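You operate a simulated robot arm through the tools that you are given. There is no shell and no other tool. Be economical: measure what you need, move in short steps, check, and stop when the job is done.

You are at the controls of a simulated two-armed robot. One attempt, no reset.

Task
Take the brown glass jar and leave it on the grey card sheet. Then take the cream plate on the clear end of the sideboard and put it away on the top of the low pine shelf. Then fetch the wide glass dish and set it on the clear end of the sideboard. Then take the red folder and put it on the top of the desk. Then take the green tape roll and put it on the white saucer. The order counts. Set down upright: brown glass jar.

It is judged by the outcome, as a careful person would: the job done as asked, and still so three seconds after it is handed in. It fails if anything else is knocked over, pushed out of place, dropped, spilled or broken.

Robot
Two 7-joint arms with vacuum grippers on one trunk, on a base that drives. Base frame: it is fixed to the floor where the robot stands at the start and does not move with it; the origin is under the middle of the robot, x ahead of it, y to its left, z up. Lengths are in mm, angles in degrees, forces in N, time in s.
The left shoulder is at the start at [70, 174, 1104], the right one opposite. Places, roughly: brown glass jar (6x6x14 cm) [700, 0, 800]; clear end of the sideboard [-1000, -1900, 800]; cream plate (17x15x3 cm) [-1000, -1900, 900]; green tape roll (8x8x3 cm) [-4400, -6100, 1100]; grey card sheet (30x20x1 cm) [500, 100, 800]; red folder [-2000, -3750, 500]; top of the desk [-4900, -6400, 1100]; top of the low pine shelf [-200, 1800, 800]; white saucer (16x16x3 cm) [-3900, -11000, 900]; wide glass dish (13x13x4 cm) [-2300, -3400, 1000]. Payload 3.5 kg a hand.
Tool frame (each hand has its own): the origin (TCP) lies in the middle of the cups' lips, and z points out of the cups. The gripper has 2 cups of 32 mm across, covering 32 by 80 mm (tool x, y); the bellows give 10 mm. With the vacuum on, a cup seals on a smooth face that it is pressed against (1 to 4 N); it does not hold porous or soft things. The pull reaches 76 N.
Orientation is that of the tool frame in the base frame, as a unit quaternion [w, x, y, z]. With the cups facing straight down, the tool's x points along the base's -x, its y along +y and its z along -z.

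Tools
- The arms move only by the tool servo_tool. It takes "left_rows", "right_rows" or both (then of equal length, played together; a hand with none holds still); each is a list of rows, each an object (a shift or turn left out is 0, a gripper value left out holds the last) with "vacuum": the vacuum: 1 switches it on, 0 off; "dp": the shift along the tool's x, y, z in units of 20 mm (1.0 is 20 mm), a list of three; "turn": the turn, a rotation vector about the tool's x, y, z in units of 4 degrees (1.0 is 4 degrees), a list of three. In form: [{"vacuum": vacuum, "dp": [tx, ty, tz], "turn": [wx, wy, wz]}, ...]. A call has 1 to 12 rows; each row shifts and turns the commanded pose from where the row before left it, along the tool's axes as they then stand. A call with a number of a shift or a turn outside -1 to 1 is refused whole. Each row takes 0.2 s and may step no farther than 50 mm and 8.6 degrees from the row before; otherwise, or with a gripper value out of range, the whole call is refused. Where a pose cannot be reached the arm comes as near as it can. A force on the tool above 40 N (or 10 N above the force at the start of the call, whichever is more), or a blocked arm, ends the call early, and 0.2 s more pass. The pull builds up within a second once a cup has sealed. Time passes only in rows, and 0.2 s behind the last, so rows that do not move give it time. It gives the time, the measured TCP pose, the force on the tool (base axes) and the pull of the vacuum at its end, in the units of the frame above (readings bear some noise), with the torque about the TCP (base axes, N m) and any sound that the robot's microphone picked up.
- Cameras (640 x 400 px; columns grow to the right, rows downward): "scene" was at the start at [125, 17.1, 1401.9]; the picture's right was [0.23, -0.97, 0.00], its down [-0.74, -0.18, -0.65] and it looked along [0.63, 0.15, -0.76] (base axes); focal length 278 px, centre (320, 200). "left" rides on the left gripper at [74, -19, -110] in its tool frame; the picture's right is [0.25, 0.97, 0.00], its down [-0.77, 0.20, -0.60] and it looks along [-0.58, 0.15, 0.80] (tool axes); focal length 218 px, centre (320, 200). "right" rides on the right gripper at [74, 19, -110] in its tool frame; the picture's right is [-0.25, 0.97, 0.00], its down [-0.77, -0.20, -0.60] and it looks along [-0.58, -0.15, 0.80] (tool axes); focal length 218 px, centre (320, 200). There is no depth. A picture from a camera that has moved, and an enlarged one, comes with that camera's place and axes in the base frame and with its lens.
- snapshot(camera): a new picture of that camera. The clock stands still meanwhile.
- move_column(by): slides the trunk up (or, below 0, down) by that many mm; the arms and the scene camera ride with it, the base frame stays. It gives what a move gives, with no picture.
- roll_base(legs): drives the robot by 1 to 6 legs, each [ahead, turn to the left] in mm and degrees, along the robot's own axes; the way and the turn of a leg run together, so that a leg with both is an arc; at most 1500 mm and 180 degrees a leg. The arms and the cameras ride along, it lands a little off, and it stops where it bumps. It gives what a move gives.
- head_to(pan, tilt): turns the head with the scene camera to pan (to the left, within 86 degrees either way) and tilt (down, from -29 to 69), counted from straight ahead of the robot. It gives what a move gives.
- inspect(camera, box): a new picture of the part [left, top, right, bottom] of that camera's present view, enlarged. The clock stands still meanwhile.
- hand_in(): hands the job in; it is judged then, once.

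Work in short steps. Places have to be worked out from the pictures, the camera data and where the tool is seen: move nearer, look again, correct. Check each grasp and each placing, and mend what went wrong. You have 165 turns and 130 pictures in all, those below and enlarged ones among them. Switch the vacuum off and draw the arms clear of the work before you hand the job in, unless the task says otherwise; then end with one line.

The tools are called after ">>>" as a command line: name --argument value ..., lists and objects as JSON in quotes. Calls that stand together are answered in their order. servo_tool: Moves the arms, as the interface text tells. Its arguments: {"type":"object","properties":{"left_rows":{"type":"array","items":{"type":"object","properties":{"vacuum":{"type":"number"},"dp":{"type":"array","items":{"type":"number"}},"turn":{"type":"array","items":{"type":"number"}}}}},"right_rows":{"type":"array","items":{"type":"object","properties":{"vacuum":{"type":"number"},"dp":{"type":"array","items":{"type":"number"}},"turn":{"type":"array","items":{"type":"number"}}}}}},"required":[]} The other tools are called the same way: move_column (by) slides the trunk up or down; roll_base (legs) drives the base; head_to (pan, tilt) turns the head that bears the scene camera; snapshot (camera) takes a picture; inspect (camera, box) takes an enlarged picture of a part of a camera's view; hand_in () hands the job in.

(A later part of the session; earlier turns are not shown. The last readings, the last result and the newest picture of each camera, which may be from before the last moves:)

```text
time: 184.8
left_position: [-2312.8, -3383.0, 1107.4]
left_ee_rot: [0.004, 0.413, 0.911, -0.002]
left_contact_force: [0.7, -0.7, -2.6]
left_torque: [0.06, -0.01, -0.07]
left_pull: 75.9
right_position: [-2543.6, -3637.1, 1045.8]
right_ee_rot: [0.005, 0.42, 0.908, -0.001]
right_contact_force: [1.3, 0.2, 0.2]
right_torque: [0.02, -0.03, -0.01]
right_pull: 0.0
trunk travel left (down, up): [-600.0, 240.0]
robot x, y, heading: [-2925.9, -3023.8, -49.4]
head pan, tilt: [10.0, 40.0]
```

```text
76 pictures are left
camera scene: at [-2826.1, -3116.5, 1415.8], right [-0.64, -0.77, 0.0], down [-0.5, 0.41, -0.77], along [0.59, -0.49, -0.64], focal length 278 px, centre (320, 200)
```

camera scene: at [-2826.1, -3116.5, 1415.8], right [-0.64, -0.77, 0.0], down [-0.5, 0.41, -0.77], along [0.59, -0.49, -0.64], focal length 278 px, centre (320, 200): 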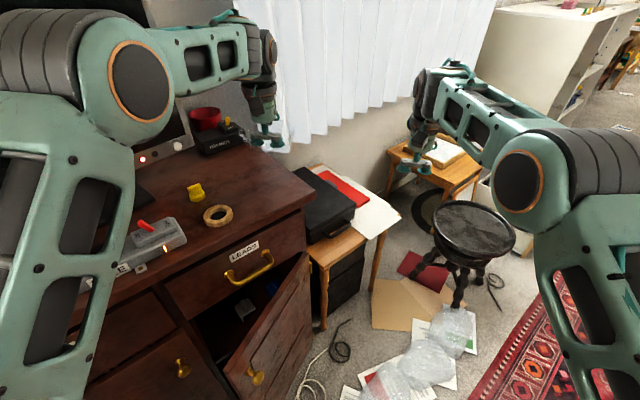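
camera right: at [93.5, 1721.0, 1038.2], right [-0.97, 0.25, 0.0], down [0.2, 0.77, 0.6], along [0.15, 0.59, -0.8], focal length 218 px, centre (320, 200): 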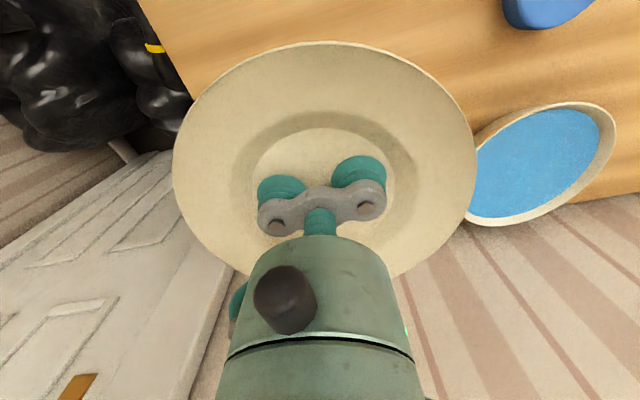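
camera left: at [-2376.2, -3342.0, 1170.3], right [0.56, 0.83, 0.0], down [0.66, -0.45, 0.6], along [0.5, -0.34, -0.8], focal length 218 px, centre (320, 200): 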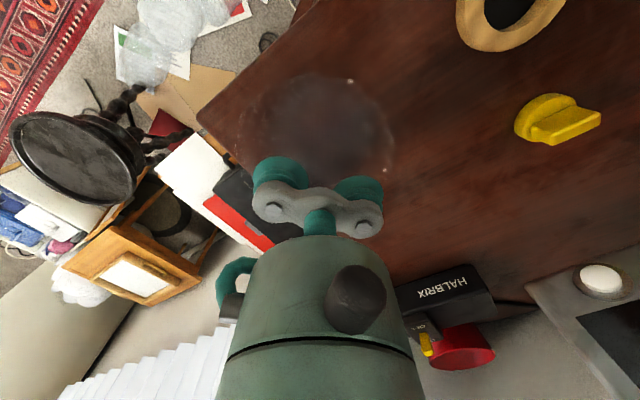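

The dish is held. I'm bringing the left hand in toward the centre line, then retracing to the door line and squaring up.

>>> servo_tool --left_rows '[{"dp": [0, -0.8, 0]}, {"dp": [0, -1, 0]}, {"dp": [-0.2, -1, 0]}, {"dp": [-0.3, -1, 0]}, {"dp": [-0.3, -0.8, 0]}, {"dp": [-0.3, -0.4, 0]}, {"dp": [0, 0, 0]}]'

>>> roll_base --legs '[[0, -29.5], [-385, 0], [0, -11]]'

>>> head_to --pan 0 --tilt 30

>>> snapshot --camera "scene"

```text
time: 186.4
left_position: [-2375.4, -3465.6, 1107.4]
left_ee_rot: [0.004, 0.413, 0.911, -0.001]
left_contact_force: [0.6, 0.0, -3.2]
left_torque: [0.11, -0.02, -0.06]
left_pull: 75.5
right_position: [-2543.9, -3636.2, 1047.9]
right_ee_rot: [0.004, 0.42, 0.908, -0.001]
right_contact_force: [-0.6, 0.2, -0.2]
right_torque: [0.01, 0.04, -0.02]
right_pull: 0.0
trunk travel left (down, up): [-600.0, 240.0]
robot x, y, heading: [-2926.2, -3022.5, -49.7]
head pan, tilt: [10.0, 40.0]
```

```text
time: 191.0
left_position: [-2868.8, -3338.0, 1106.3]
left_ee_rot: [0.003, 0.704, 0.71, -0.003]
left_contact_force: [0.9, 0.3, -2.4]
left_torque: [0.04, -0.04, -0.04]
left_pull: 75.7
right_position: [-3108.0, -3358.1, 1047.9]
right_ee_rot: [0.004, 0.709, 0.705, -0.003]
right_contact_force: [-0.1, -0.2, -0.4]
right_torque: [-0.01, -0.05, 0.01]
right_pull: 0.1
trunk travel left (down, up): [-600.0, 240.0]
robot x, y, heading: [-2995.8, -2643.1, -90.3]
head pan, tilt: [10.0, 40.0]
```

```text
time: 191.8
left_position: [-2868.4, -3337.4, 1106.7]
left_ee_rot: [0.004, 0.704, 0.71, -0.003]
left_contact_force: [0.5, 0.1, -3.1]
left_torque: [0.08, -0.01, -0.05]
left_pull: 75.3
right_position: [-3107.5, -3356.7, 1046.9]
right_ee_rot: [0.004, 0.709, 0.705, -0.003]
right_contact_force: [-0.4, 0.4, 0.2]
right_torque: [-0.04, 0.02, -0.02]
right_pull: 0.1
trunk travel left (down, up): [-600.0, 240.0]
robot x, y, heading: [-2996.6, -2640.8, -90.3]
head pan, tilt: [0.0, 30.0]
```

```text
75 pictures are left
camera scene: at [-2997.8, -2785.3, 1431.1], right [-1.0, 0.0, 0.0], down [0.0, 0.5, -0.87], along [0.0, -0.87, -0.5], focal length 278 px, centre (320, 200)
```

scene: 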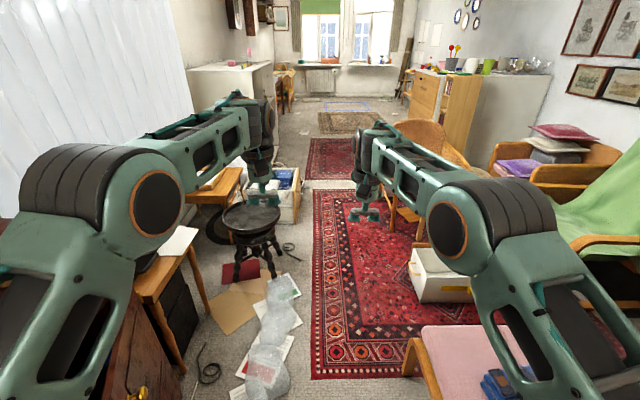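

I'm backing straight out through the doorway with a small heading trim.

>>> roll_base --legs '[[0, 1.2], [-1000, 0]]'

```text
time: 197.2
left_position: [-2872.7, -2343.8, 1107.7]
left_ee_rot: [0.003, 0.699, 0.715, -0.003]
left_contact_force: [-0.1, 0.2, -2.7]
left_torque: [0.08, -0.06, -0.02]
left_pull: 75.5
right_position: [-3112.0, -2367.6, 1046.9]
right_ee_rot: [0.003, 0.704, 0.711, -0.002]
right_contact_force: [-0.1, 0.0, 0.3]
right_torque: [0.01, 0.0, 0.01]
right_pull: 0.0
trunk travel left (down, up): [-600.0, 240.0]
robot x, y, heading: [-3010.6, -1651.8, -89.6]
head pan, tilt: [0.0, 30.0]
```

>>> roll_base --legs '[[0, 0.8], [-1400, 0]]'

>>> snapshot --camera "scene"

```text
time: 204.8
left_position: [-2902.0, -892.6, 1105.5]
left_ee_rot: [0.004, 0.688, 0.725, -0.002]
left_contact_force: [-0.7, 0.6, -2.5]
left_torque: [0.07, -0.04, -0.04]
left_pull: 76.3
right_position: [-3139.7, -923.8, 1046.3]
right_ee_rot: [0.004, 0.693, 0.721, -0.002]
right_contact_force: [0.7, -0.1, 0.9]
right_torque: [-0.02, -0.01, -0.01]
right_pull: 0.0
trunk travel left (down, up): [-600.0, 240.0]
robot x, y, heading: [-3065.0, -205.3, -87.5]
head pan, tilt: [0.0, 30.0]
```

```text
74 pictures are left
camera scene: at [-3056.0, -346.5, 1431.1], right [-1.0, -0.04, 0.0], down [-0.02, 0.5, -0.87], along [0.04, -0.87, -0.5], focal length 278 px, centre (320, 200)
```

scene: 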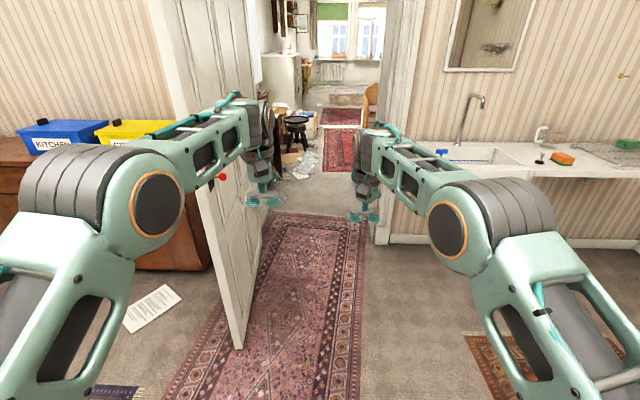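

I'm clear of the door. I'm driving across to the sideboard's clear end.

>>> roll_base --legs '[[0, 73.5], [1400, 0], [640, 0], [0, -76]]'

>>> servo_tool --left_rows '[{"dp": [1, 0.1, 0]}, {"dp": [1, 0.1, 0]}, {"dp": [1, 0.1, 0]}, {"dp": [1, 0.1, 0]}, {"dp": [1, 0.1, 0]}, {"dp": [1, 0.1, 0]}, {"dp": [1, 0.1, 0]}, {"dp": [1, 0.1, 0]}, {"dp": [1, 0.1, 0]}, {"dp": [1, 0.1, 0]}, {"dp": [0.5, 0.1, 0]}, {"dp": [0, 0, 0]}]' --right_rows '[{"dp": [1, -0.2, -0.3]}, {"dp": [1, -0.2, -0.3]}, {"dp": [1, -0.2, -0.3]}, {"dp": [1, -0.2, -0.3]}, {"dp": [1, -0.2, -0.3]}, {"dp": [1, -0.2, -0.3]}, {"dp": [1, -0.2, -0.3]}, {"dp": [1, -0.2, -0.3]}, {"dp": [1, -0.2, 0]}, {"dp": [1, -0.2, 0]}, {"dp": [1, -0.2, 0]}, {"dp": [1, -0.2, 0]}]'

>>> snapshot --camera "scene"

```text
time: 221.5
left_position: [-929.3, -1395.2, 1106.5]
left_ee_rot: [0.004, 0.703, 0.711, -0.004]
left_contact_force: [0.1, -0.7, -2.7]
left_torque: [0.07, -0.07, -0.04]
left_pull: 75.5
right_position: [-1169.5, -1413.7, 1046.4]
right_ee_rot: [0.003, 0.708, 0.707, -0.002]
right_contact_force: [0.2, 0.7, 0.2]
right_torque: [0.0, 0.01, 0.04]
right_pull: 0.1
trunk travel left (down, up): [-600.0, 240.0]
robot x, y, heading: [-1060.3, -701.3, -90.3]
head pan, tilt: [0.0, 30.0]
```

```text
time: 224.1
left_position: [-910.5, -1181.6, 1104.5]
left_ee_rot: [0.003, 0.702, 0.712, -0.002]
left_contact_force: [0.0, -0.8, -3.1]
left_torque: [0.03, -0.04, -0.02]
left_pull: 75.5
right_position: [-1215.9, -1172.7, 1093.2]
right_ee_rot: [0.004, 0.708, 0.706, -0.003]
right_contact_force: [0.0, 0.1, 0.0]
right_torque: [0.02, 0.01, -0.03]
right_pull: 0.1
trunk travel left (down, up): [-600.0, 240.0]
robot x, y, heading: [-1062.2, -696.4, -90.2]
head pan, tilt: [0.0, 30.0]
```

```text
73 pictures are left
camera scene: at [-1061.5, -839.9, 1431.2], right [-1.0, 0.0, 0.0], down [0.0, 0.5, -0.87], along [0.0, -0.87, -0.5], focal length 278 px, centre (320, 200)
```

scene: 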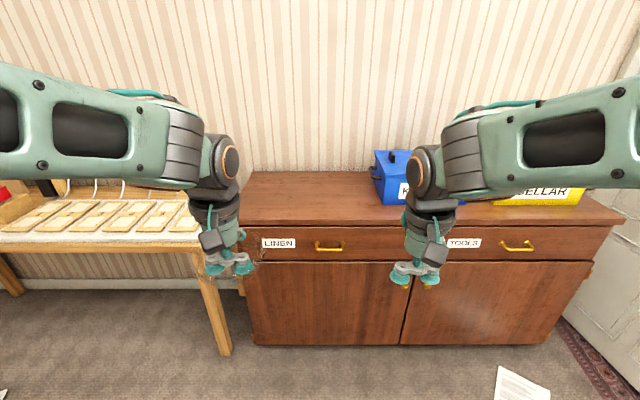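

I'm driving up to the sideboard with the hands pulled in.

>>> roll_base --legs '[[660, 0]]'

>>> head_to --pan 8 --tilt 48

>>> snapshot --camera "scene"

```text
time: 227.8
left_position: [-913.0, -1847.5, 1103.7]
left_ee_rot: [0.004, 0.704, 0.71, -0.002]
left_contact_force: [0.9, 0.6, -2.4]
left_torque: [0.06, -0.04, -0.03]
left_pull: 75.6
right_position: [-1219.7, -1836.0, 1093.6]
right_ee_rot: [0.003, 0.709, 0.705, -0.002]
right_contact_force: [-0.4, 0.0, 0.3]
right_torque: [0.0, 0.0, -0.02]
right_pull: 0.0
trunk travel left (down, up): [-600.0, 240.0]
robot x, y, heading: [-1059.6, -1369.7, -90.1]
head pan, tilt: [0.0, 30.0]
```

```text
time: 228.6
left_position: [-913.7, -1847.3, 1104.1]
left_ee_rot: [0.003, 0.704, 0.71, -0.002]
left_contact_force: [-0.1, 0.0, -2.7]
left_torque: [0.04, -0.01, -0.02]
left_pull: 75.4
right_position: [-1219.1, -1836.7, 1092.8]
right_ee_rot: [0.004, 0.709, 0.705, -0.002]
right_contact_force: [-0.7, -1.0, -0.2]
right_torque: [0.02, 0.03, 0.02]
right_pull: 0.1
trunk travel left (down, up): [-600.0, 240.0]
robot x, y, heading: [-1061.4, -1360.4, -90.1]
head pan, tilt: [8.0, 48.0]
```

```text
72 pictures are left
camera scene: at [-1051.8, -1492.5, 1404.4], right [-0.99, -0.14, 0.0], down [-0.1, 0.74, -0.67], along [0.09, -0.66, -0.74], focal length 278 px, centre (320, 200)
```

scene: 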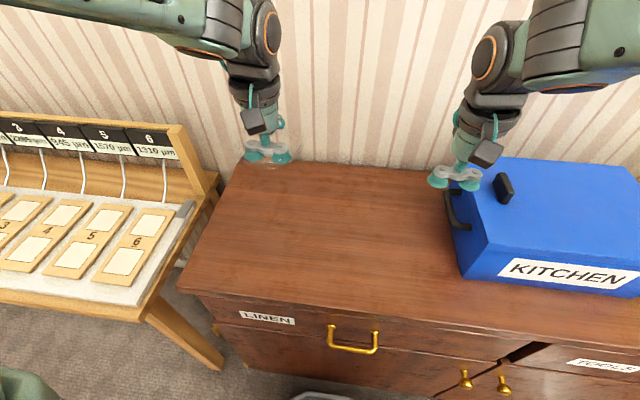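

The target is the bare area at about (-972, -1885). I'm moving over it and lowering to near the top.

>>> servo_tool --left_rows '[{"dp": [-0.6, -1, 0.5]}, {"dp": [-0.6, -1, 0.9]}, {"dp": [-0.6, -0.95, 1]}, {"dp": [0, 0, 1]}, {"dp": [0, 0, 1]}, {"dp": [0, 0, 1]}, {"dp": [0, 0, 1]}, {"dp": [0, 0, 1]}, {"dp": [0, 0, 1]}, {"dp": [0, 0, 1]}, {"dp": [0, 0, 0.7]}, {"dp": [0, 0, 0]}]'

>>> inspect --camera "scene" --box '[180, 120, 420, 290]'

```text
time: 231.2
left_position: [-970.2, -1885.7, 901.4]
left_ee_rot: [0.003, 0.704, 0.71, -0.002]
left_contact_force: [0.1, -0.8, -3.8]
left_torque: [0.06, -0.01, -0.05]
left_pull: 75.9
right_position: [-1218.3, -1836.4, 1093.4]
right_ee_rot: [0.004, 0.709, 0.705, -0.003]
right_contact_force: [0.5, 0.0, 1.3]
right_torque: [-0.02, 0.01, -0.02]
right_pull: 0.0
trunk travel left (down, up): [-600.0, 240.0]
robot x, y, heading: [-1059.6, -1361.4, -90.1]
head pan, tilt: [8.0, 48.0]
```

```text
2.35 times, centred on (300, 205) of scene
camera zoom: at [-1051.8, -1492.3, 1404.4], right [-0.99, -0.14, 0.0], down [-0.1, 0.74, -0.67], along [0.09, -0.66, -0.74], focal length 654 px, centre (367, 188)
```

zoom: 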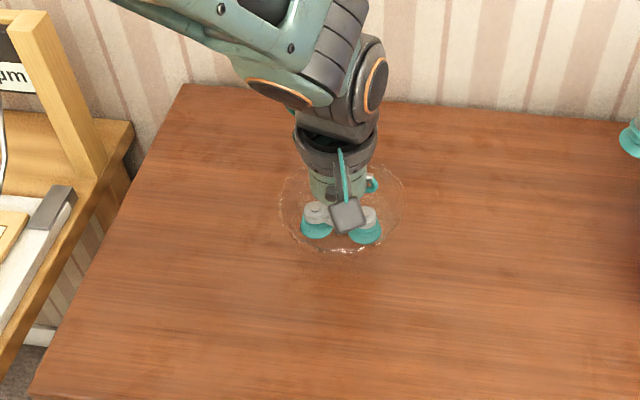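

The dish is well inside the clear end. I'm lowering in small steps until it touches.

>>> servo_tool --left_rows '[{"dp": [0, 0, 0.6]}, {"dp": [0, 0, 0.5]}, {"dp": [0, 0, 0.4]}, {"dp": [0, 0, 0.2]}, {"dp": [0, 0, 0.2]}, {"dp": [0, 0, 0.2]}, {"dp": [0, 0, 0.15]}, {"dp": [0, 0, 0.15]}, {"dp": [0, 0, 0]}]'

```text
time: 233.2
left_position: [-973.1, -1886.5, 855.7]
left_ee_rot: [0.004, 0.705, 0.71, -0.003]
left_contact_force: [-0.2, -2.9, 9.0]
left_torque: [0.28, 0.27, 0.01]
left_pull: 75.7
right_position: [-1219.3, -1837.2, 1093.5]
right_ee_rot: [0.004, 0.709, 0.705, -0.002]
right_contact_force: [0.0, -0.4, 0.0]
right_torque: [0.0, 0.0, 0.01]
right_pull: 0.1
trunk travel left (down, up): [-600.0, 240.0]
robot x, y, heading: [-1062.1, -1365.1, -90.5]
head pan, tilt: [8.0, 48.0]
```

Contact at 9 N. I'm releasing and lifting straight up.

>>> servo_tool --left_rows '[{"vacuum": 0, "dp": [0, 0, 0]}, {"dp": [0, 0, 0]}, {"dp": [0, 0, 0]}, {"dp": [0, 0, 0]}, {"dp": [0, 0, -0.2]}, {"dp": [0, 0, -0.5]}, {"dp": [0, 0, -0.8]}, {"dp": [0, 0, -1]}, {"dp": [0, 0, -1]}, {"dp": [0, 0, -1]}, {"dp": [0, 0, -1]}, {"dp": [0, 0, -1]}]'

>>> inspect --camera "scene" --box '[180, 120, 420, 290]'

```text
time: 235.8
left_position: [-970.7, -1884.6, 986.4]
left_ee_rot: [0.003, 0.704, 0.71, -0.003]
left_contact_force: [-0.6, 0.2, -0.5]
left_torque: [0.01, 0.01, -0.02]
left_pull: 0.1
right_position: [-1220.0, -1836.3, 1093.1]
right_ee_rot: [0.004, 0.709, 0.705, -0.002]
right_contact_force: [-0.2, 0.2, 0.1]
right_torque: [-0.01, -0.03, 0.02]
right_pull: 0.0
trunk travel left (down, up): [-600.0, 240.0]
robot x, y, heading: [-1065.0, -1362.0, -90.1]
head pan, tilt: [8.0, 48.0]
```

```text
2.35 times, centred on (300, 205) of scene
camera zoom: at [-1051.7, -1491.7, 1404.4], right [-0.99, -0.14, 0.0], down [-0.1, 0.74, -0.67], along [0.09, -0.66, -0.74], focal length 654 px, centre (367, 188)
```

zoom: 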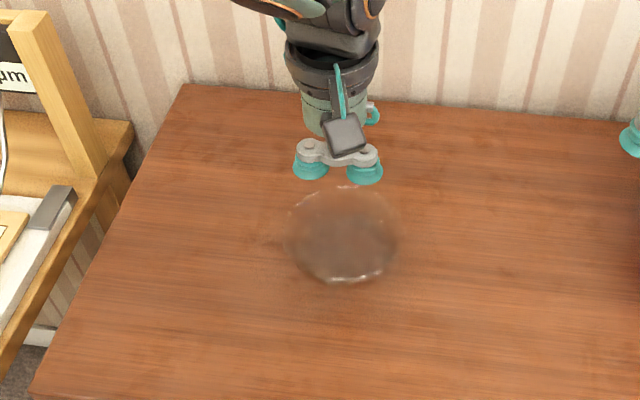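

The dish is set down. I'm raising the left hand, backing off and retracing to the door line.

>>> servo_tool --left_rows '[{"dp": [0.5, 0, -1]}, {"dp": [0.5, 0, -1]}, {"dp": [0.5, 0, -1]}, {"dp": [0.5, 0, -1]}, {"dp": [0, 0, 0]}]'

>>> roll_base --legs '[[-662, 0], [0, 76], [-1400, 0], [-640, 0], [0, -76]]'

>>> head_to --pan 0 --tilt 28

>>> snapshot --camera "scene"

```text
time: 237.0
left_position: [-972.0, -1846.3, 1064.3]
left_ee_rot: [0.003, 0.704, 0.71, -0.001]
left_contact_force: [-0.3, -0.4, -0.5]
left_torque: [0.04, 0.04, -0.01]
left_pull: 0.1
right_position: [-1220.2, -1836.3, 1092.9]
right_ee_rot: [0.003, 0.709, 0.705, -0.002]
right_contact_force: [-0.3, -0.6, -0.5]
right_torque: [0.0, -0.01, 0.05]
right_pull: 0.0
trunk travel left (down, up): [-600.0, 240.0]
robot x, y, heading: [-1063.1, -1361.0, -90.1]
head pan, tilt: [8.0, 48.0]
```

```text
time: 257.1
left_position: [-2950.9, -719.9, 1063.4]
left_ee_rot: [0.004, 0.701, 0.714, -0.002]
left_contact_force: [0.0, 0.1, 0.7]
left_torque: [0.0, -0.01, 0.0]
left_pull: 0.0
right_position: [-3200.3, -714.0, 1093.4]
right_ee_rot: [0.004, 0.706, 0.709, -0.002]
right_contact_force: [-0.4, -0.1, -0.3]
right_torque: [0.02, 0.02, 0.02]
right_pull: 0.0
trunk travel left (down, up): [-600.0, 240.0]
robot x, y, heading: [-3044.3, -240.3, -89.6]
head pan, tilt: [8.0, 48.0]
```

```text
time: 257.9
left_position: [-2953.1, -721.0, 1063.7]
left_ee_rot: [0.004, 0.701, 0.713, -0.002]
left_contact_force: [-0.4, -0.4, 0.4]
left_torque: [0.0, 0.02, 0.02]
left_pull: 0.1
right_position: [-3199.0, -714.1, 1092.7]
right_ee_rot: [0.004, 0.706, 0.709, -0.003]
right_contact_force: [0.0, -0.1, 0.7]
right_torque: [0.01, 0.02, 0.0]
right_pull: 0.1
trunk travel left (down, up): [-600.0, 240.0]
robot x, y, heading: [-3050.0, -240.0, -89.8]
head pan, tilt: [0.0, 28.0]
```

```text
69 pictures are left
camera scene: at [-3047.0, -381.5, 1434.3], right [-1.0, -0.01, 0.0], down [0.0, 0.47, -0.88], along [0.01, -0.88, -0.47], focal length 278 px, centre (320, 200)
```

scene: 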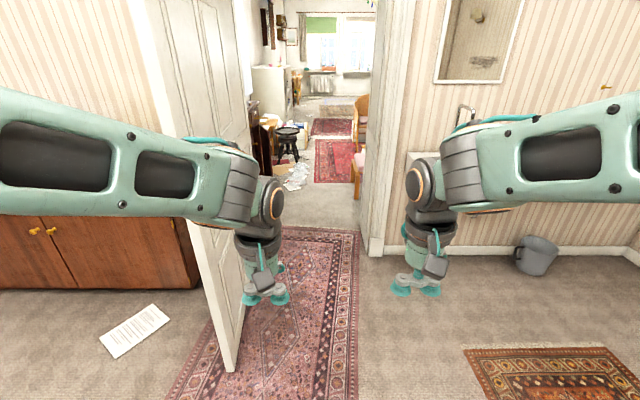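

I'm on the line. I'm extending the hands forward to narrow the robot, then driving through.

>>> servo_tool --left_rows '[{"dp": [-1, 0.15, 0]}, {"dp": [-1, 0.15, 0]}, {"dp": [-1, 0.15, 0]}, {"dp": [-1, 0.15, 0]}, {"dp": [-1, 0.15, 0]}, {"dp": [-1, 0.15, 0]}, {"dp": [-1, 0.15, 0]}, {"dp": [-1, 0.15, 0]}, {"dp": [-1, 0.15, 0]}, {"dp": [-1, 0.15, 0]}, {"dp": [-1, 0.15, 0]}, {"dp": [-0.6, 0.15, 0]}]' --right_rows '[{"dp": [-1, 0.2, 0]}, {"dp": [-1, 0.2, 0]}, {"dp": [-1, 0.2, 0]}, {"dp": [-1, 0.2, 0]}, {"dp": [-1, 0.2, 0]}, {"dp": [-1, 0.2, 0]}, {"dp": [-1, 0.2, 0]}, {"dp": [-1, 0.2, 0]}, {"dp": [-1, 0.2, 0]}, {"dp": [-1, 0.2, 0]}, {"dp": [-1, 0.2, 0]}, {"dp": [-1, 0.2, 0]}]'

>>> roll_base --legs '[[0, 0.8], [700, 0]]'

>>> snapshot --camera "scene"

```text
time: 260.5
left_position: [-2911.4, -952.5, 1064.7]
left_ee_rot: [0.003, 0.701, 0.713, -0.002]
left_contact_force: [-0.3, 0.3, -0.4]
left_torque: [0.01, -0.02, 0.01]
left_pull: 0.0
right_position: [-3150.8, -954.5, 1094.5]
right_ee_rot: [0.002, 0.706, 0.709, -0.002]
right_contact_force: [1.0, 0.1, 0.2]
right_torque: [-0.02, 0.0, -0.02]
right_pull: 0.1
trunk travel left (down, up): [-600.0, 240.0]
robot x, y, heading: [-3050.2, -237.5, -89.7]
head pan, tilt: [0.0, 28.0]
```

```text
time: 264.6
left_position: [-2883.1, -1641.0, 1066.2]
left_ee_rot: [0.004, 0.693, 0.72, -0.003]
left_contact_force: [-0.9, -0.7, -0.3]
left_torque: [0.01, 0.01, 0.02]
left_pull: 0.0
right_position: [-3122.7, -1646.2, 1095.9]
right_ee_rot: [0.003, 0.699, 0.716, -0.003]
right_contact_force: [-0.5, -0.1, -0.6]
right_torque: [-0.02, 0.02, -0.02]
right_pull: 0.2
trunk travel left (down, up): [-600.0, 240.0]
robot x, y, heading: [-3029.4, -930.7, -88.2]
head pan, tilt: [0.0, 28.0]
```

```text
68 pictures are left
camera scene: at [-3029.2, -1074.2, 1434.3], right [-1.0, -0.02, 0.0], down [-0.01, 0.47, -0.88], along [0.02, -0.88, -0.47], focal length 278 px, centre (320, 200)
```

scene: 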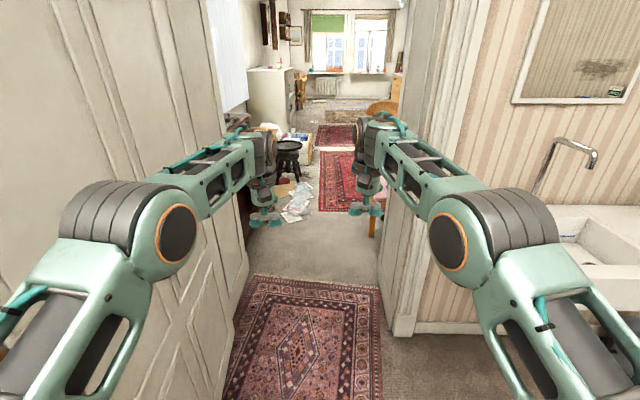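

It is clear on both sides. I'm trimming the heading and going through into the other room.

>>> roll_base --legs '[[0, -1], [1000, 0]]'

>>> roll_base --legs '[[0, -0.5], [700, 0]]'

```text
time: 270.2
left_position: [-2912.2, -2660.6, 1065.9]
left_ee_rot: [0.004, 0.708, 0.706, -0.003]
left_contact_force: [0.2, 0.3, -0.9]
left_torque: [0.02, 0.02, 0.0]
left_pull: 0.0
right_position: [-3152.2, -2657.4, 1096.9]
right_ee_rot: [0.004, 0.712, 0.702, -0.003]
right_contact_force: [-0.1, -0.5, 0.1]
right_torque: [0.02, -0.02, 0.01]
right_pull: 0.0
trunk travel left (down, up): [-600.0, 240.0]
robot x, y, heading: [-3037.3, -1948.3, -90.7]
head pan, tilt: [0.0, 28.0]
```

```text
time: 274.4
left_position: [-2930.5, -3361.3, 1066.9]
left_ee_rot: [0.004, 0.709, 0.706, -0.003]
left_contact_force: [0.9, -0.3, 0.7]
left_torque: [0.0, -0.01, 0.02]
left_pull: 0.1
right_position: [-3170.5, -3357.4, 1095.4]
right_ee_rot: [0.004, 0.714, 0.7, -0.002]
right_contact_force: [-0.6, 0.4, -0.9]
right_torque: [-0.01, 0.0, -0.02]
right_pull: 0.1
trunk travel left (down, up): [-600.0, 240.0]
robot x, y, heading: [-3051.1, -2645.3, -91.0]
head pan, tilt: [0.0, 28.0]
```

I'm through. The folder lies on the low table past the TV cabinet. I'm going down the aisle to y ≈ -3745 and turning to face that table for a look.

>>> roll_base --legs '[[1100, 0]]'

>>> servo_tool --left_rows '[{"dp": [1, 0.2, -0.4]}, {"dp": [1, 0.2, -0.4]}, {"dp": [1, 0.2, -0.4]}, {"dp": [1, 0.2, -0.4]}, {"dp": [1, 0.2, -0.4]}, {"dp": [1, 0.2, -0.4]}, {"dp": [1, 0.2, 0]}, {"dp": [1, 0.2, 0]}, {"dp": [1, 0.2, 0]}, {"dp": [1, 0.2, 0]}]' --right_rows '[{"dp": [1, -0.2, 0]}, {"dp": [1, -0.2, 0]}, {"dp": [1, -0.2, 0]}, {"dp": [1, -0.2, 0]}, {"dp": [1, -0.2, 0]}, {"dp": [1, -0.2, 0]}, {"dp": [1, -0.2, 0]}, {"dp": [1, -0.2, 0]}, {"dp": [1, -0.2, 0]}, {"dp": [1, -0.2, 0]}]'

>>> roll_base --legs '[[0, 91]]'

>>> head_to --pan 0 --tilt 40

>>> snapshot --camera "scene"

```text
time: 280.1
left_position: [-2946.7, -4489.8, 1067.7]
left_ee_rot: [0.003, 0.708, 0.706, -0.003]
left_contact_force: [-0.6, 0.2, 0.5]
left_torque: [0.02, 0.0, -0.03]
left_pull: 0.1
right_position: [-3185.4, -4487.4, 1096.2]
right_ee_rot: [0.004, 0.713, 0.701, -0.002]
right_contact_force: [0.0, 0.3, 0.7]
right_torque: [0.0, -0.03, 0.04]
right_pull: 0.1
trunk travel left (down, up): [-600.0, 240.0]
robot x, y, heading: [-3064.3, -3775.7, -90.6]
head pan, tilt: [0.0, 28.0]
```

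```text
time: 282.4
left_position: [-2905.6, -4285.9, 1114.0]
left_ee_rot: [0.004, 0.708, 0.706, -0.003]
left_contact_force: [0.6, 0.0, -0.1]
left_torque: [-0.01, 0.02, 0.03]
left_pull: 0.0
right_position: [-3224.0, -4285.7, 1094.1]
right_ee_rot: [0.005, 0.714, 0.701, -0.003]
right_contact_force: [-0.3, 0.5, 0.8]
right_torque: [0.0, -0.01, -0.02]
right_pull: 0.1
trunk travel left (down, up): [-600.0, 240.0]
robot x, y, heading: [-3069.1, -3776.0, -90.7]
head pan, tilt: [0.0, 28.0]
```

```text
time: 286.6
left_position: [-2560.7, -3598.9, 1112.2]
left_ee_rot: [0.004, -0.014, 1.0, 0.001]
left_contact_force: [-0.1, -0.5, 0.3]
left_torque: [0.01, 0.0, 0.01]
left_pull: 0.1
right_position: [-2551.2, -3915.5, 1093.6]
right_ee_rot: [0.005, -0.006, 1.0, 0.001]
right_contact_force: [-0.1, -0.3, 0.3]
right_torque: [0.01, 0.03, 0.03]
right_pull: 0.0
trunk travel left (down, up): [-600.0, 240.0]
robot x, y, heading: [-3067.4, -3774.8, 1.1]
head pan, tilt: [0.0, 28.0]
```

```text
time: 287.4
left_position: [-2559.1, -3598.2, 1111.8]
left_ee_rot: [0.004, -0.014, 1.0, 0.002]
left_contact_force: [0.6, -0.3, -0.2]
left_torque: [-0.04, 0.05, 0.02]
left_pull: 0.1
right_position: [-2551.7, -3916.4, 1092.8]
right_ee_rot: [0.005, -0.006, 1.0, 0.0]
right_contact_force: [-0.4, 0.0, 0.6]
right_torque: [0.01, 0.0, 0.02]
right_pull: 0.1
trunk travel left (down, up): [-600.0, 240.0]
robot x, y, heading: [-3067.3, -3775.9, 1.2]
head pan, tilt: [0.0, 40.0]
```

```text
67 pictures are left
camera scene: at [-2932.9, -3774.6, 1415.9], right [0.02, -1.0, 0.0], down [-0.64, -0.01, -0.77], along [0.77, 0.01, -0.64], focal length 278 px, centre (320, 200)
```

scene: 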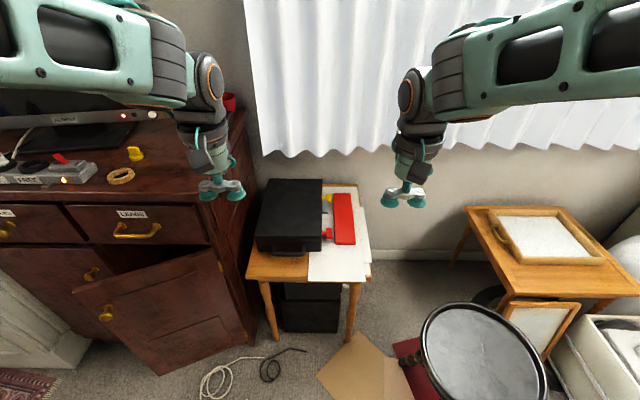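

>>> inspect --camera "scene" --box '[230, 160, 400, 300]'

>>> snapshot --camera "right"

>>> snapshot --camera "left"

```text
2.86 times, centred on (315, 230) of scene
camera zoom: at [-2932.9, -3774.6, 1415.9], right [0.02, -1.0, 0.0], down [-0.64, -0.01, -0.77], along [0.77, 0.01, -0.64], focal length 794 px, centre (334, 114)
```

zoom: 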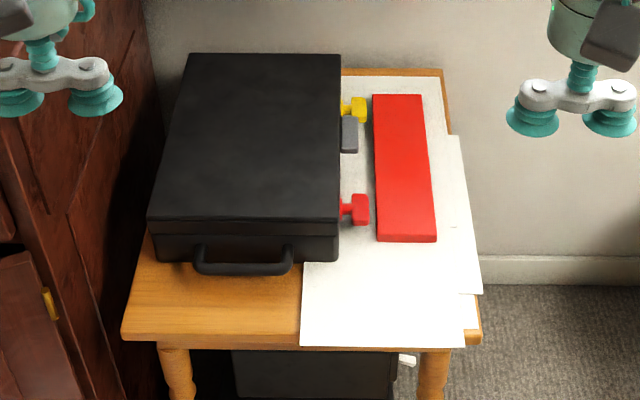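

```text
65 pictures are left
camera right: at [-2627.2, -3899.3, 1203.7], right [0.24, 0.97, 0.0], down [0.77, -0.19, 0.61], along [0.59, -0.14, -0.79], focal length 218 px, centre (320, 200)
```

right: 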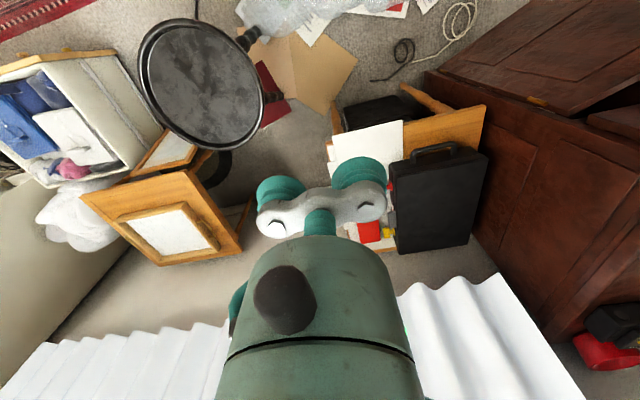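

```text
64 pictures are left
camera left: at [-2634.0, -3621.2, 1222.2], right [-0.28, 0.96, 0.0], down [0.76, 0.22, 0.61], along [0.59, 0.17, -0.79], focal length 218 px, centre (320, 200)
```

left: 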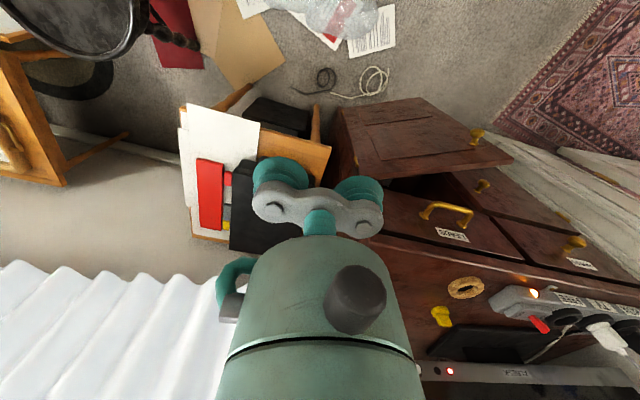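

The folder is a narrow slab, about 310 × 80 mm, centred near (-2075, -3866, 603). Before rolling closer I'm checking the bubble wrap on the floor in front of the base.

>>> head_to --pan 0 --tilt 69

>>> snapshot --camera "scene"

```text
time: 288.3
left_position: [-2560.0, -3599.3, 1113.2]
left_ee_rot: [0.005, -0.014, 1.0, 0.0]
left_contact_force: [-0.2, -1.1, -0.4]
left_torque: [-0.02, -0.01, 0.0]
left_pull: 0.0
right_position: [-2551.9, -3915.3, 1095.4]
right_ee_rot: [0.005, -0.007, 1.0, 0.001]
right_contact_force: [-0.6, -0.2, -0.7]
right_torque: [0.01, -0.02, 0.02]
right_pull: 0.1
trunk travel left (down, up): [-600.0, 240.0]
robot x, y, heading: [-3061.7, -3780.3, 0.7]
head pan, tilt: [0.0, 68.8]
```

```text
63 pictures are left
camera scene: at [-2962.0, -3775.1, 1379.7], right [0.02, -1.0, 0.0], down [-0.93, -0.01, -0.36], along [0.36, 0.01, -0.93], focal length 278 px, centre (320, 200)
```

scene: 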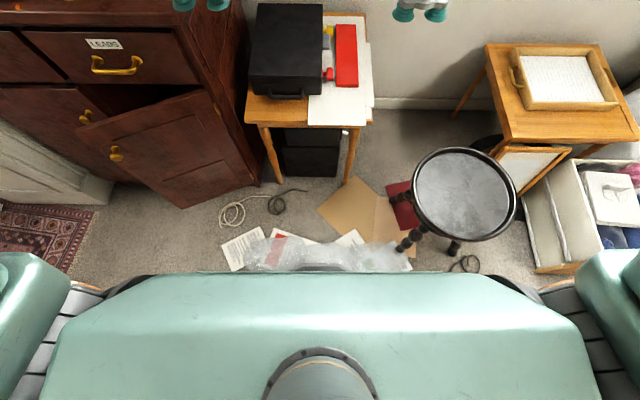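

The bubble wrap lies flat across the approach and there's no way round it. I'm creeping forward 100 mm and checking whether it reacts.

>>> roll_base --legs '[[100, -1]]'

>>> snapshot --camera "scene"

```text
time: 289.5
left_position: [-2456.1, -3606.9, 1112.5]
left_ee_rot: [0.003, -0.005, 1.0, 0.001]
left_contact_force: [-0.4, 0.2, 0.5]
left_torque: [0.01, -0.01, 0.01]
left_pull: 0.1
right_position: [-2454.4, -3923.4, 1094.8]
right_ee_rot: [0.005, 0.002, 1.0, 0.001]
right_contact_force: [0.7, -0.1, -0.3]
right_torque: [-0.01, 0.01, -0.02]
right_pull: 0.0
trunk travel left (down, up): [-600.0, 240.0]
robot x, y, heading: [-2966.4, -3778.0, -0.1]
head pan, tilt: [0.0, 68.8]
```

```text
62 pictures are left
camera scene: at [-2861.9, -3776.2, 1379.7], right [0.0, -1.0, 0.0], down [-0.93, 0.0, -0.36], along [0.36, 0.0, -0.93], focal length 278 px, centre (320, 200)
```

scene: 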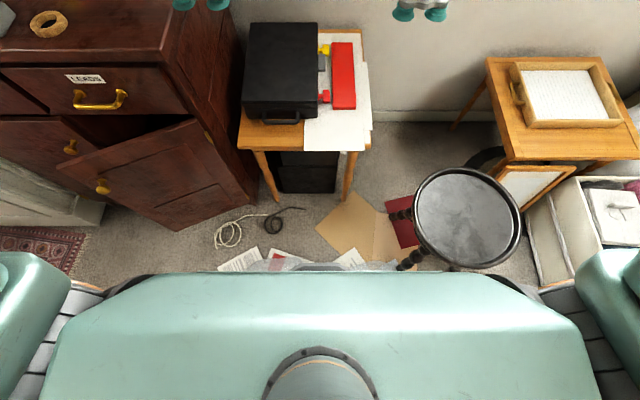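

There was no bump and nothing is being pushed. I'm going on 200 mm.

>>> roll_base --legs '[[200, 0]]'

>>> snapshot --camera "scene"

```text
time: 291.1
left_position: [-2258.1, -3608.1, 1113.5]
left_ee_rot: [0.005, -0.005, 1.0, 0.0]
left_contact_force: [-0.5, 0.0, 0.1]
left_torque: [-0.03, -0.01, -0.02]
left_pull: 0.2
right_position: [-2256.9, -3924.8, 1094.3]
right_ee_rot: [0.005, 0.002, 1.0, 0.001]
right_contact_force: [0.1, -0.2, 0.2]
right_torque: [-0.06, 0.02, -0.02]
right_pull: 0.1
trunk travel left (down, up): [-600.0, 240.0]
robot x, y, heading: [-2770.0, -3775.3, 0.2]
head pan, tilt: [0.0, 68.8]
```

```text
61 pictures are left
camera scene: at [-2664.5, -3776.8, 1379.7], right [0.0, -1.0, 0.0], down [-0.93, 0.0, -0.36], along [0.36, 0.0, -0.93], focal length 278 px, centre (320, 200)
```

scene: 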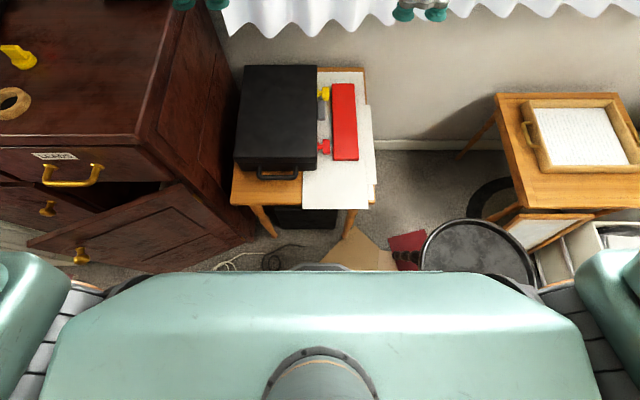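

The folder centre is confirmed at (-2074, -3862). I'm rotating the right tool by -90° so the cups run along the folder, and lowering part way.

>>> servo_tool --right_rows '[{"dp": [0, 0, 0.7], "turn": [0, 0, -1]}, {"dp": [0, 0, 0.7], "turn": [0, 0, -1]}, {"dp": [0, 0, 0.7], "turn": [0, 0, -1]}, {"dp": [0, 0, 0.7], "turn": [0, 0, -1]}, {"dp": [0, 0, 0.7], "turn": [0, 0, -1]}, {"dp": [0, 0, 0.7], "turn": [0, 0, -1]}, {"dp": [0, 0, 0.7], "turn": [0, 0, -1]}, {"dp": [0, 0, 0.7], "turn": [0, 0, -1]}, {"dp": [0, 0, 0.7], "turn": [0, 0, -1]}, {"dp": [0, 0, 0.7], "turn": [0, 0, -1]}, {"dp": [0, 0, 0.7], "turn": [0, 0, -1]}, {"dp": [0, 0, 0.7], "turn": [0, 0, -1]}]'

>>> servo_tool --right_rows '[{"dp": [0, 0, 0.5], "turn": [0, 0, -1]}, {"dp": [0, 0, 0.5], "turn": [0, 0, -1]}, {"dp": [0, 0, 0.5], "turn": [0, 0, -1]}, {"dp": [0, 0, 0.5], "turn": [0, 0, -1]}, {"dp": [0, 0, 0.5], "turn": [0, 0, -1]}, {"dp": [0, 0, 0.5], "turn": [0, 0, -1]}, {"dp": [0, 0, 0.5], "turn": [0, 0, -1]}, {"dp": [0, 0, 0.5], "turn": [0, 0, -1]}, {"dp": [0, 0, 0.5], "turn": [0, 0, -1]}, {"dp": [0, 0, 0.5], "turn": [0, 0, -1]}, {"dp": [0, 0, 0], "turn": [0, 0, -0.5]}, {"dp": [0, 0, 0]}]'

```text
time: 293.6
left_position: [-2258.1, -3608.3, 1113.2]
left_ee_rot: [0.004, -0.004, 1.0, 0.001]
left_contact_force: [0.2, 0.1, -0.2]
left_torque: [0.02, -0.01, 0.0]
left_pull: 0.1
right_position: [-2254.1, -3925.0, 926.7]
right_ee_rot: [0.004, -0.405, 0.915, -0.001]
right_contact_force: [0.3, -0.2, 0.1]
right_torque: [0.0, 0.02, 0.01]
right_pull: 0.0
trunk travel left (down, up): [-600.0, 240.0]
robot x, y, heading: [-2772.2, -3769.4, -0.0]
head pan, tilt: [0.0, 68.8]
```

```text
time: 296.2
left_position: [-2258.3, -3607.5, 1113.3]
left_ee_rot: [0.004, -0.004, 1.0, 0.0]
left_contact_force: [-0.4, -0.8, -0.6]
left_torque: [0.01, 0.04, -0.02]
left_pull: 0.1
right_position: [-2254.9, -3924.5, 826.5]
right_ee_rot: [0.003, -0.705, 0.709, -0.003]
right_contact_force: [0.1, -0.2, 0.3]
right_torque: [0.02, 0.0, 0.0]
right_pull: 0.1
trunk travel left (down, up): [-600.0, 240.0]
robot x, y, heading: [-2770.7, -3777.1, -0.5]
head pan, tilt: [0.0, 68.8]
```

Rotation done. I'm moving over the folder centre and lowering to about z = 690.

>>> servo_tool --right_rows '[{"dp": [-0.3, -0.9, 0.3]}, {"dp": [-0.3, -0.9, 0.6]}, {"dp": [-0.3, -0.9, 0.6]}, {"dp": [-0.3, -0.9, 0.6]}, {"dp": [-0.3, -0.9, 0.7]}, {"dp": [-0.3, -0.9, 0.7]}, {"dp": [-0.3, -0.9, 0.7]}, {"dp": [-0.3, -0.9, 0.7]}, {"dp": [-0.35, -0.9, 0.7]}, {"dp": [-0.35, -0.9, 0.7]}, {"dp": [0, 0, 0.5]}, {"dp": [0, 0, 0]}]'

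>>> inspect --camera "scene" --box '[220, 20, 420, 220]'

>>> snapshot --camera "right"

```text
time: 298.9
left_position: [-2258.5, -3609.3, 1113.1]
left_ee_rot: [0.005, -0.004, 1.0, 0.001]
left_contact_force: [0.1, -0.6, 0.1]
left_torque: [-0.01, 0.01, 0.03]
left_pull: 0.1
right_position: [-2074.4, -3863.7, 691.4]
right_ee_rot: [0.004, -0.705, 0.709, -0.003]
right_contact_force: [-0.6, -0.3, -0.2]
right_torque: [-0.04, -0.04, 0.03]
right_pull: 0.0
trunk travel left (down, up): [-600.0, 240.0]
robot x, y, heading: [-2770.3, -3776.0, -0.1]
head pan, tilt: [0.0, 68.8]
```

```text
2.00 times, centred on (320, 120) of scene
camera zoom: at [-2664.3, -3776.7, 1379.7], right [0.0, -1.0, 0.0], down [-0.93, 0.0, -0.36], along [0.36, 0.0, -0.93], focal length 556 px, centre (320, 360)
```

zoom: 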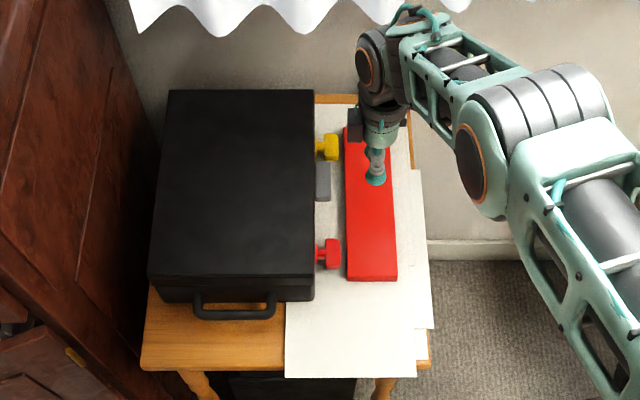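

```text
59 pictures are left
camera right: at [-2094.4, -3937.9, 801.7], right [-0.97, 0.26, -0.01], down [0.2, 0.77, 0.61], along [0.16, 0.58, -0.79], focal length 218 px, centre (320, 200)
```

right: 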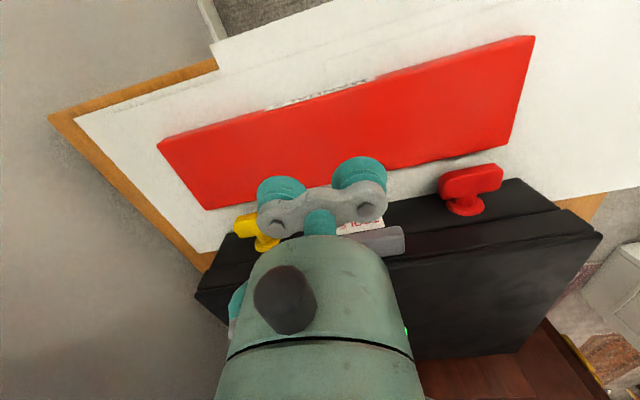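

The folder centre is (-2085, -3862). I'm shifting 10 mm and descending with the vacuum on.

>>> servo_tool --right_rows '[{"vacuum": 1, "dp": [0, 0.5, 0.5]}, {"dp": [0, 0, 1]}, {"dp": [0, 0, 1]}, {"dp": [0, 0, 0.8]}, {"dp": [0, 0, 0.4]}, {"dp": [0, 0, 0.25]}, {"dp": [0, 0, 0.2]}, {"dp": [0, 0, 0.2]}, {"dp": [0, 0, 0]}, {"dp": [0, 0, 0]}]'

```text
time: 300.5
left_position: [-2261.2, -3606.7, 1112.9]
left_ee_rot: [0.005, -0.004, 1.0, 0.001]
left_contact_force: [-0.1, 0.1, 0.3]
left_torque: [0.03, 0.01, 0.0]
left_pull: 0.0
right_position: [-2088.6, -3863.1, 621.8]
right_ee_rot: [0.011, -0.705, 0.709, -0.008]
right_contact_force: [-6.2, 0.1, 16.0]
right_torque: [-0.16, 0.55, -0.05]
right_pull: 75.4
right hand out of reach, approached as far as the arm can: row 4, 5, 7
trunk travel left (down, up): [-600.0, 240.0]
robot x, y, heading: [-2769.1, -3778.5, -0.4]
head pan, tilt: [0.0, 68.8]
stopped in row 8 (right hand): the force on the tool passed its limit (the readings are from after the stop); the commanded pose is now the measured one
```

Both cups have sealed. I'm lifting straight up.

>>> servo_tool --right_rows '[{"dp": [0, 0, -0.2]}, {"dp": [0, 0, -0.4]}, {"dp": [0, 0, -0.7]}, {"dp": [0, 0, -1]}, {"dp": [0, 0, -1]}, {"dp": [0, 0, -1]}, {"dp": [0, 0, -1]}, {"dp": [0, 0, -1]}, {"dp": [0, 0, -1]}, {"dp": [0, 0, -1]}, {"dp": [0, 0, -1]}, {"dp": [0, 0, -0.5]}]'

>>> snapshot --camera "scene"

```text
time: 303.1
left_position: [-2258.2, -3608.2, 1114.5]
left_ee_rot: [0.005, -0.004, 1.0, 0.001]
left_contact_force: [-0.4, 0.3, 0.4]
left_torque: [0.0, -0.01, 0.02]
left_pull: 0.1
right_position: [-2094.2, -3865.2, 813.5]
right_ee_rot: [0.009, -0.705, 0.709, -0.007]
right_contact_force: [0.2, 0.7, -2.8]
right_torque: [-0.01, 0.04, 0.02]
right_pull: 75.8
trunk travel left (down, up): [-600.0, 240.0]
robot x, y, heading: [-2765.5, -3773.2, -0.2]
head pan, tilt: [0.0, 68.8]
```

```text
58 pictures are left
camera scene: at [-2664.2, -3776.7, 1379.7], right [0.0, -1.0, 0.0], down [-0.93, 0.0, -0.36], along [0.36, 0.0, -0.93], focal length 278 px, centre (320, 200)
```

scene: 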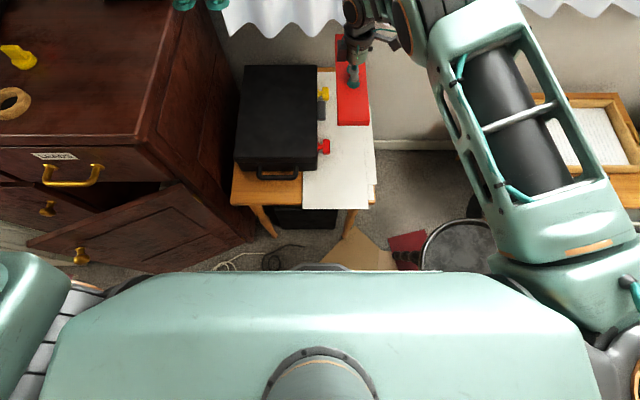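

The folder is held level. I'm raising it further and backing the base off the table.

>>> servo_tool --right_rows '[{"dp": [0, 0.3, -1]}, {"dp": [0, 0.3, -1]}, {"dp": [0, 0.3, -1]}, {"dp": [0, 0.5, -1]}, {"dp": [0, 0.5, -1]}, {"dp": [0, 0.5, -1]}, {"dp": [0, 0.5, -1]}, {"dp": [0, 0.5, -1]}, {"dp": [0, 0.5, -1]}, {"dp": [0, 0.5, -1]}, {"dp": [0, 0.5, -1]}, {"dp": [0, 0.5, -1]}]'

>>> roll_base --legs '[[-310, 0], [0, -90]]'

>>> head_to --pan -15 --tilt 20

>>> snapshot --camera "scene"

```text
time: 305.7
left_position: [-2259.1, -3609.3, 1113.3]
left_ee_rot: [0.006, -0.004, 1.0, 0.001]
left_contact_force: [-0.2, 0.3, -0.1]
left_torque: [0.01, 0.0, -0.01]
left_pull: 0.1
right_position: [-2202.4, -3883.2, 1058.0]
right_ee_rot: [0.027, -0.691, 0.722, 0.013]
right_contact_force: [0.6, 0.2, -2.1]
right_torque: [0.0, 0.0, 0.02]
right_pull: 75.9
trunk travel left (down, up): [-600.0, 240.0]
robot x, y, heading: [-2772.7, -3777.7, -0.2]
head pan, tilt: [0.0, 68.8]
```

```text
time: 311.7
left_position: [-2928.1, -4289.7, 1111.9]
left_ee_rot: [0.004, 0.712, 0.702, -0.002]
left_contact_force: [0.6, -0.1, 0.9]
left_torque: [0.01, -0.02, -0.02]
left_pull: 0.0
right_position: [-3200.6, -4339.5, 1058.9]
right_ee_rot: [0.028, 0.032, 0.999, -0.011]
right_contact_force: [0.1, 0.2, -3.0]
right_torque: [0.07, 0.01, 0.0]
right_pull: 74.8
trunk travel left (down, up): [-600.0, 240.0]
robot x, y, heading: [-3084.7, -3774.0, -91.2]
head pan, tilt: [0.0, 68.8]
```

```text
time: 312.9
left_position: [-2928.6, -4288.7, 1112.8]
left_ee_rot: [0.004, 0.713, 0.701, -0.002]
left_contact_force: [-0.5, -0.9, -0.2]
left_torque: [0.02, 0.01, 0.0]
left_pull: 0.1
right_position: [-3201.2, -4339.0, 1060.8]
right_ee_rot: [0.031, 0.033, 0.999, -0.011]
right_contact_force: [-0.3, -0.1, -2.3]
right_torque: [0.08, 0.0, 0.0]
right_pull: 75.3
trunk travel left (down, up): [-600.0, 240.0]
robot x, y, heading: [-3082.5, -3776.5, -91.4]
head pan, tilt: [-15.0, 20.0]
```

```text
57 pictures are left
camera scene: at [-3112.0, -3914.3, 1447.1], right [-0.96, 0.28, 0.0], down [0.1, 0.33, -0.94], along [-0.27, -0.9, -0.34], focal length 278 px, centre (320, 200)
```

scene: 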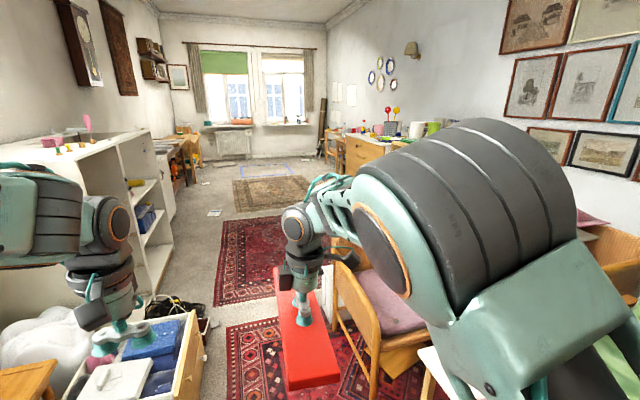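

The folder is held in line with the robot. I'm driving down the aisle toward the desk.

>>> roll_base --legs '[[0, -1.5], [1450, 0]]'

>>> head_to --pan -25 --tilt 15

>>> snapshot --camera "scene"

```text
time: 318.4
left_position: [-2982.8, -5346.4, 1127.7]
left_ee_rot: [0.012, 0.716, 0.698, -0.012]
left_contact_force: [1.1, 1.1, 1.3]
left_torque: [-0.03, 0.0, 0.05]
left_pull: 0.0
right_position: [-3257.5, -5395.4, 1078.4]
right_ee_rot: [0.034, 0.039, 0.998, -0.026]
right_contact_force: [-0.4, 1.2, -1.7]
right_torque: [-0.01, 0.01, -0.03]
right_pull: 75.5
trunk travel left (down, up): [-600.0, 240.0]
robot x, y, heading: [-3131.8, -4857.1, -92.0]
head pan, tilt: [-15.0, 20.0]
stopped in leg 2: the robot was blocked; the commanded pose is now the measured one
```

```text
time: 319.1
left_position: [-2983.5, -5367.2, 1115.6]
left_ee_rot: [0.006, 0.716, 0.698, -0.004]
left_contact_force: [-0.5, -0.4, -0.9]
left_torque: [0.08, -0.02, 0.02]
left_pull: 0.0
right_position: [-3259.8, -5415.2, 1065.0]
right_ee_rot: [0.033, 0.039, 0.999, -0.014]
right_contact_force: [-0.2, -0.8, -2.7]
right_torque: [0.09, -0.02, -0.03]
right_pull: 75.3
trunk travel left (down, up): [-600.0, 240.0]
robot x, y, heading: [-3134.8, -4858.0, -92.3]
head pan, tilt: [-25.0, 15.0]
```

```text
56 pictures are left
camera scene: at [-3178.7, -4994.3, 1455.0], right [-0.89, 0.46, 0.0], down [0.12, 0.23, -0.97], along [-0.44, -0.86, -0.26], focal length 278 px, centre (320, 200)
```

scene: 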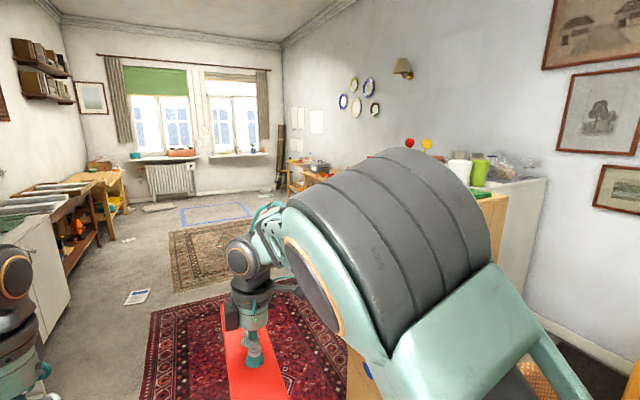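

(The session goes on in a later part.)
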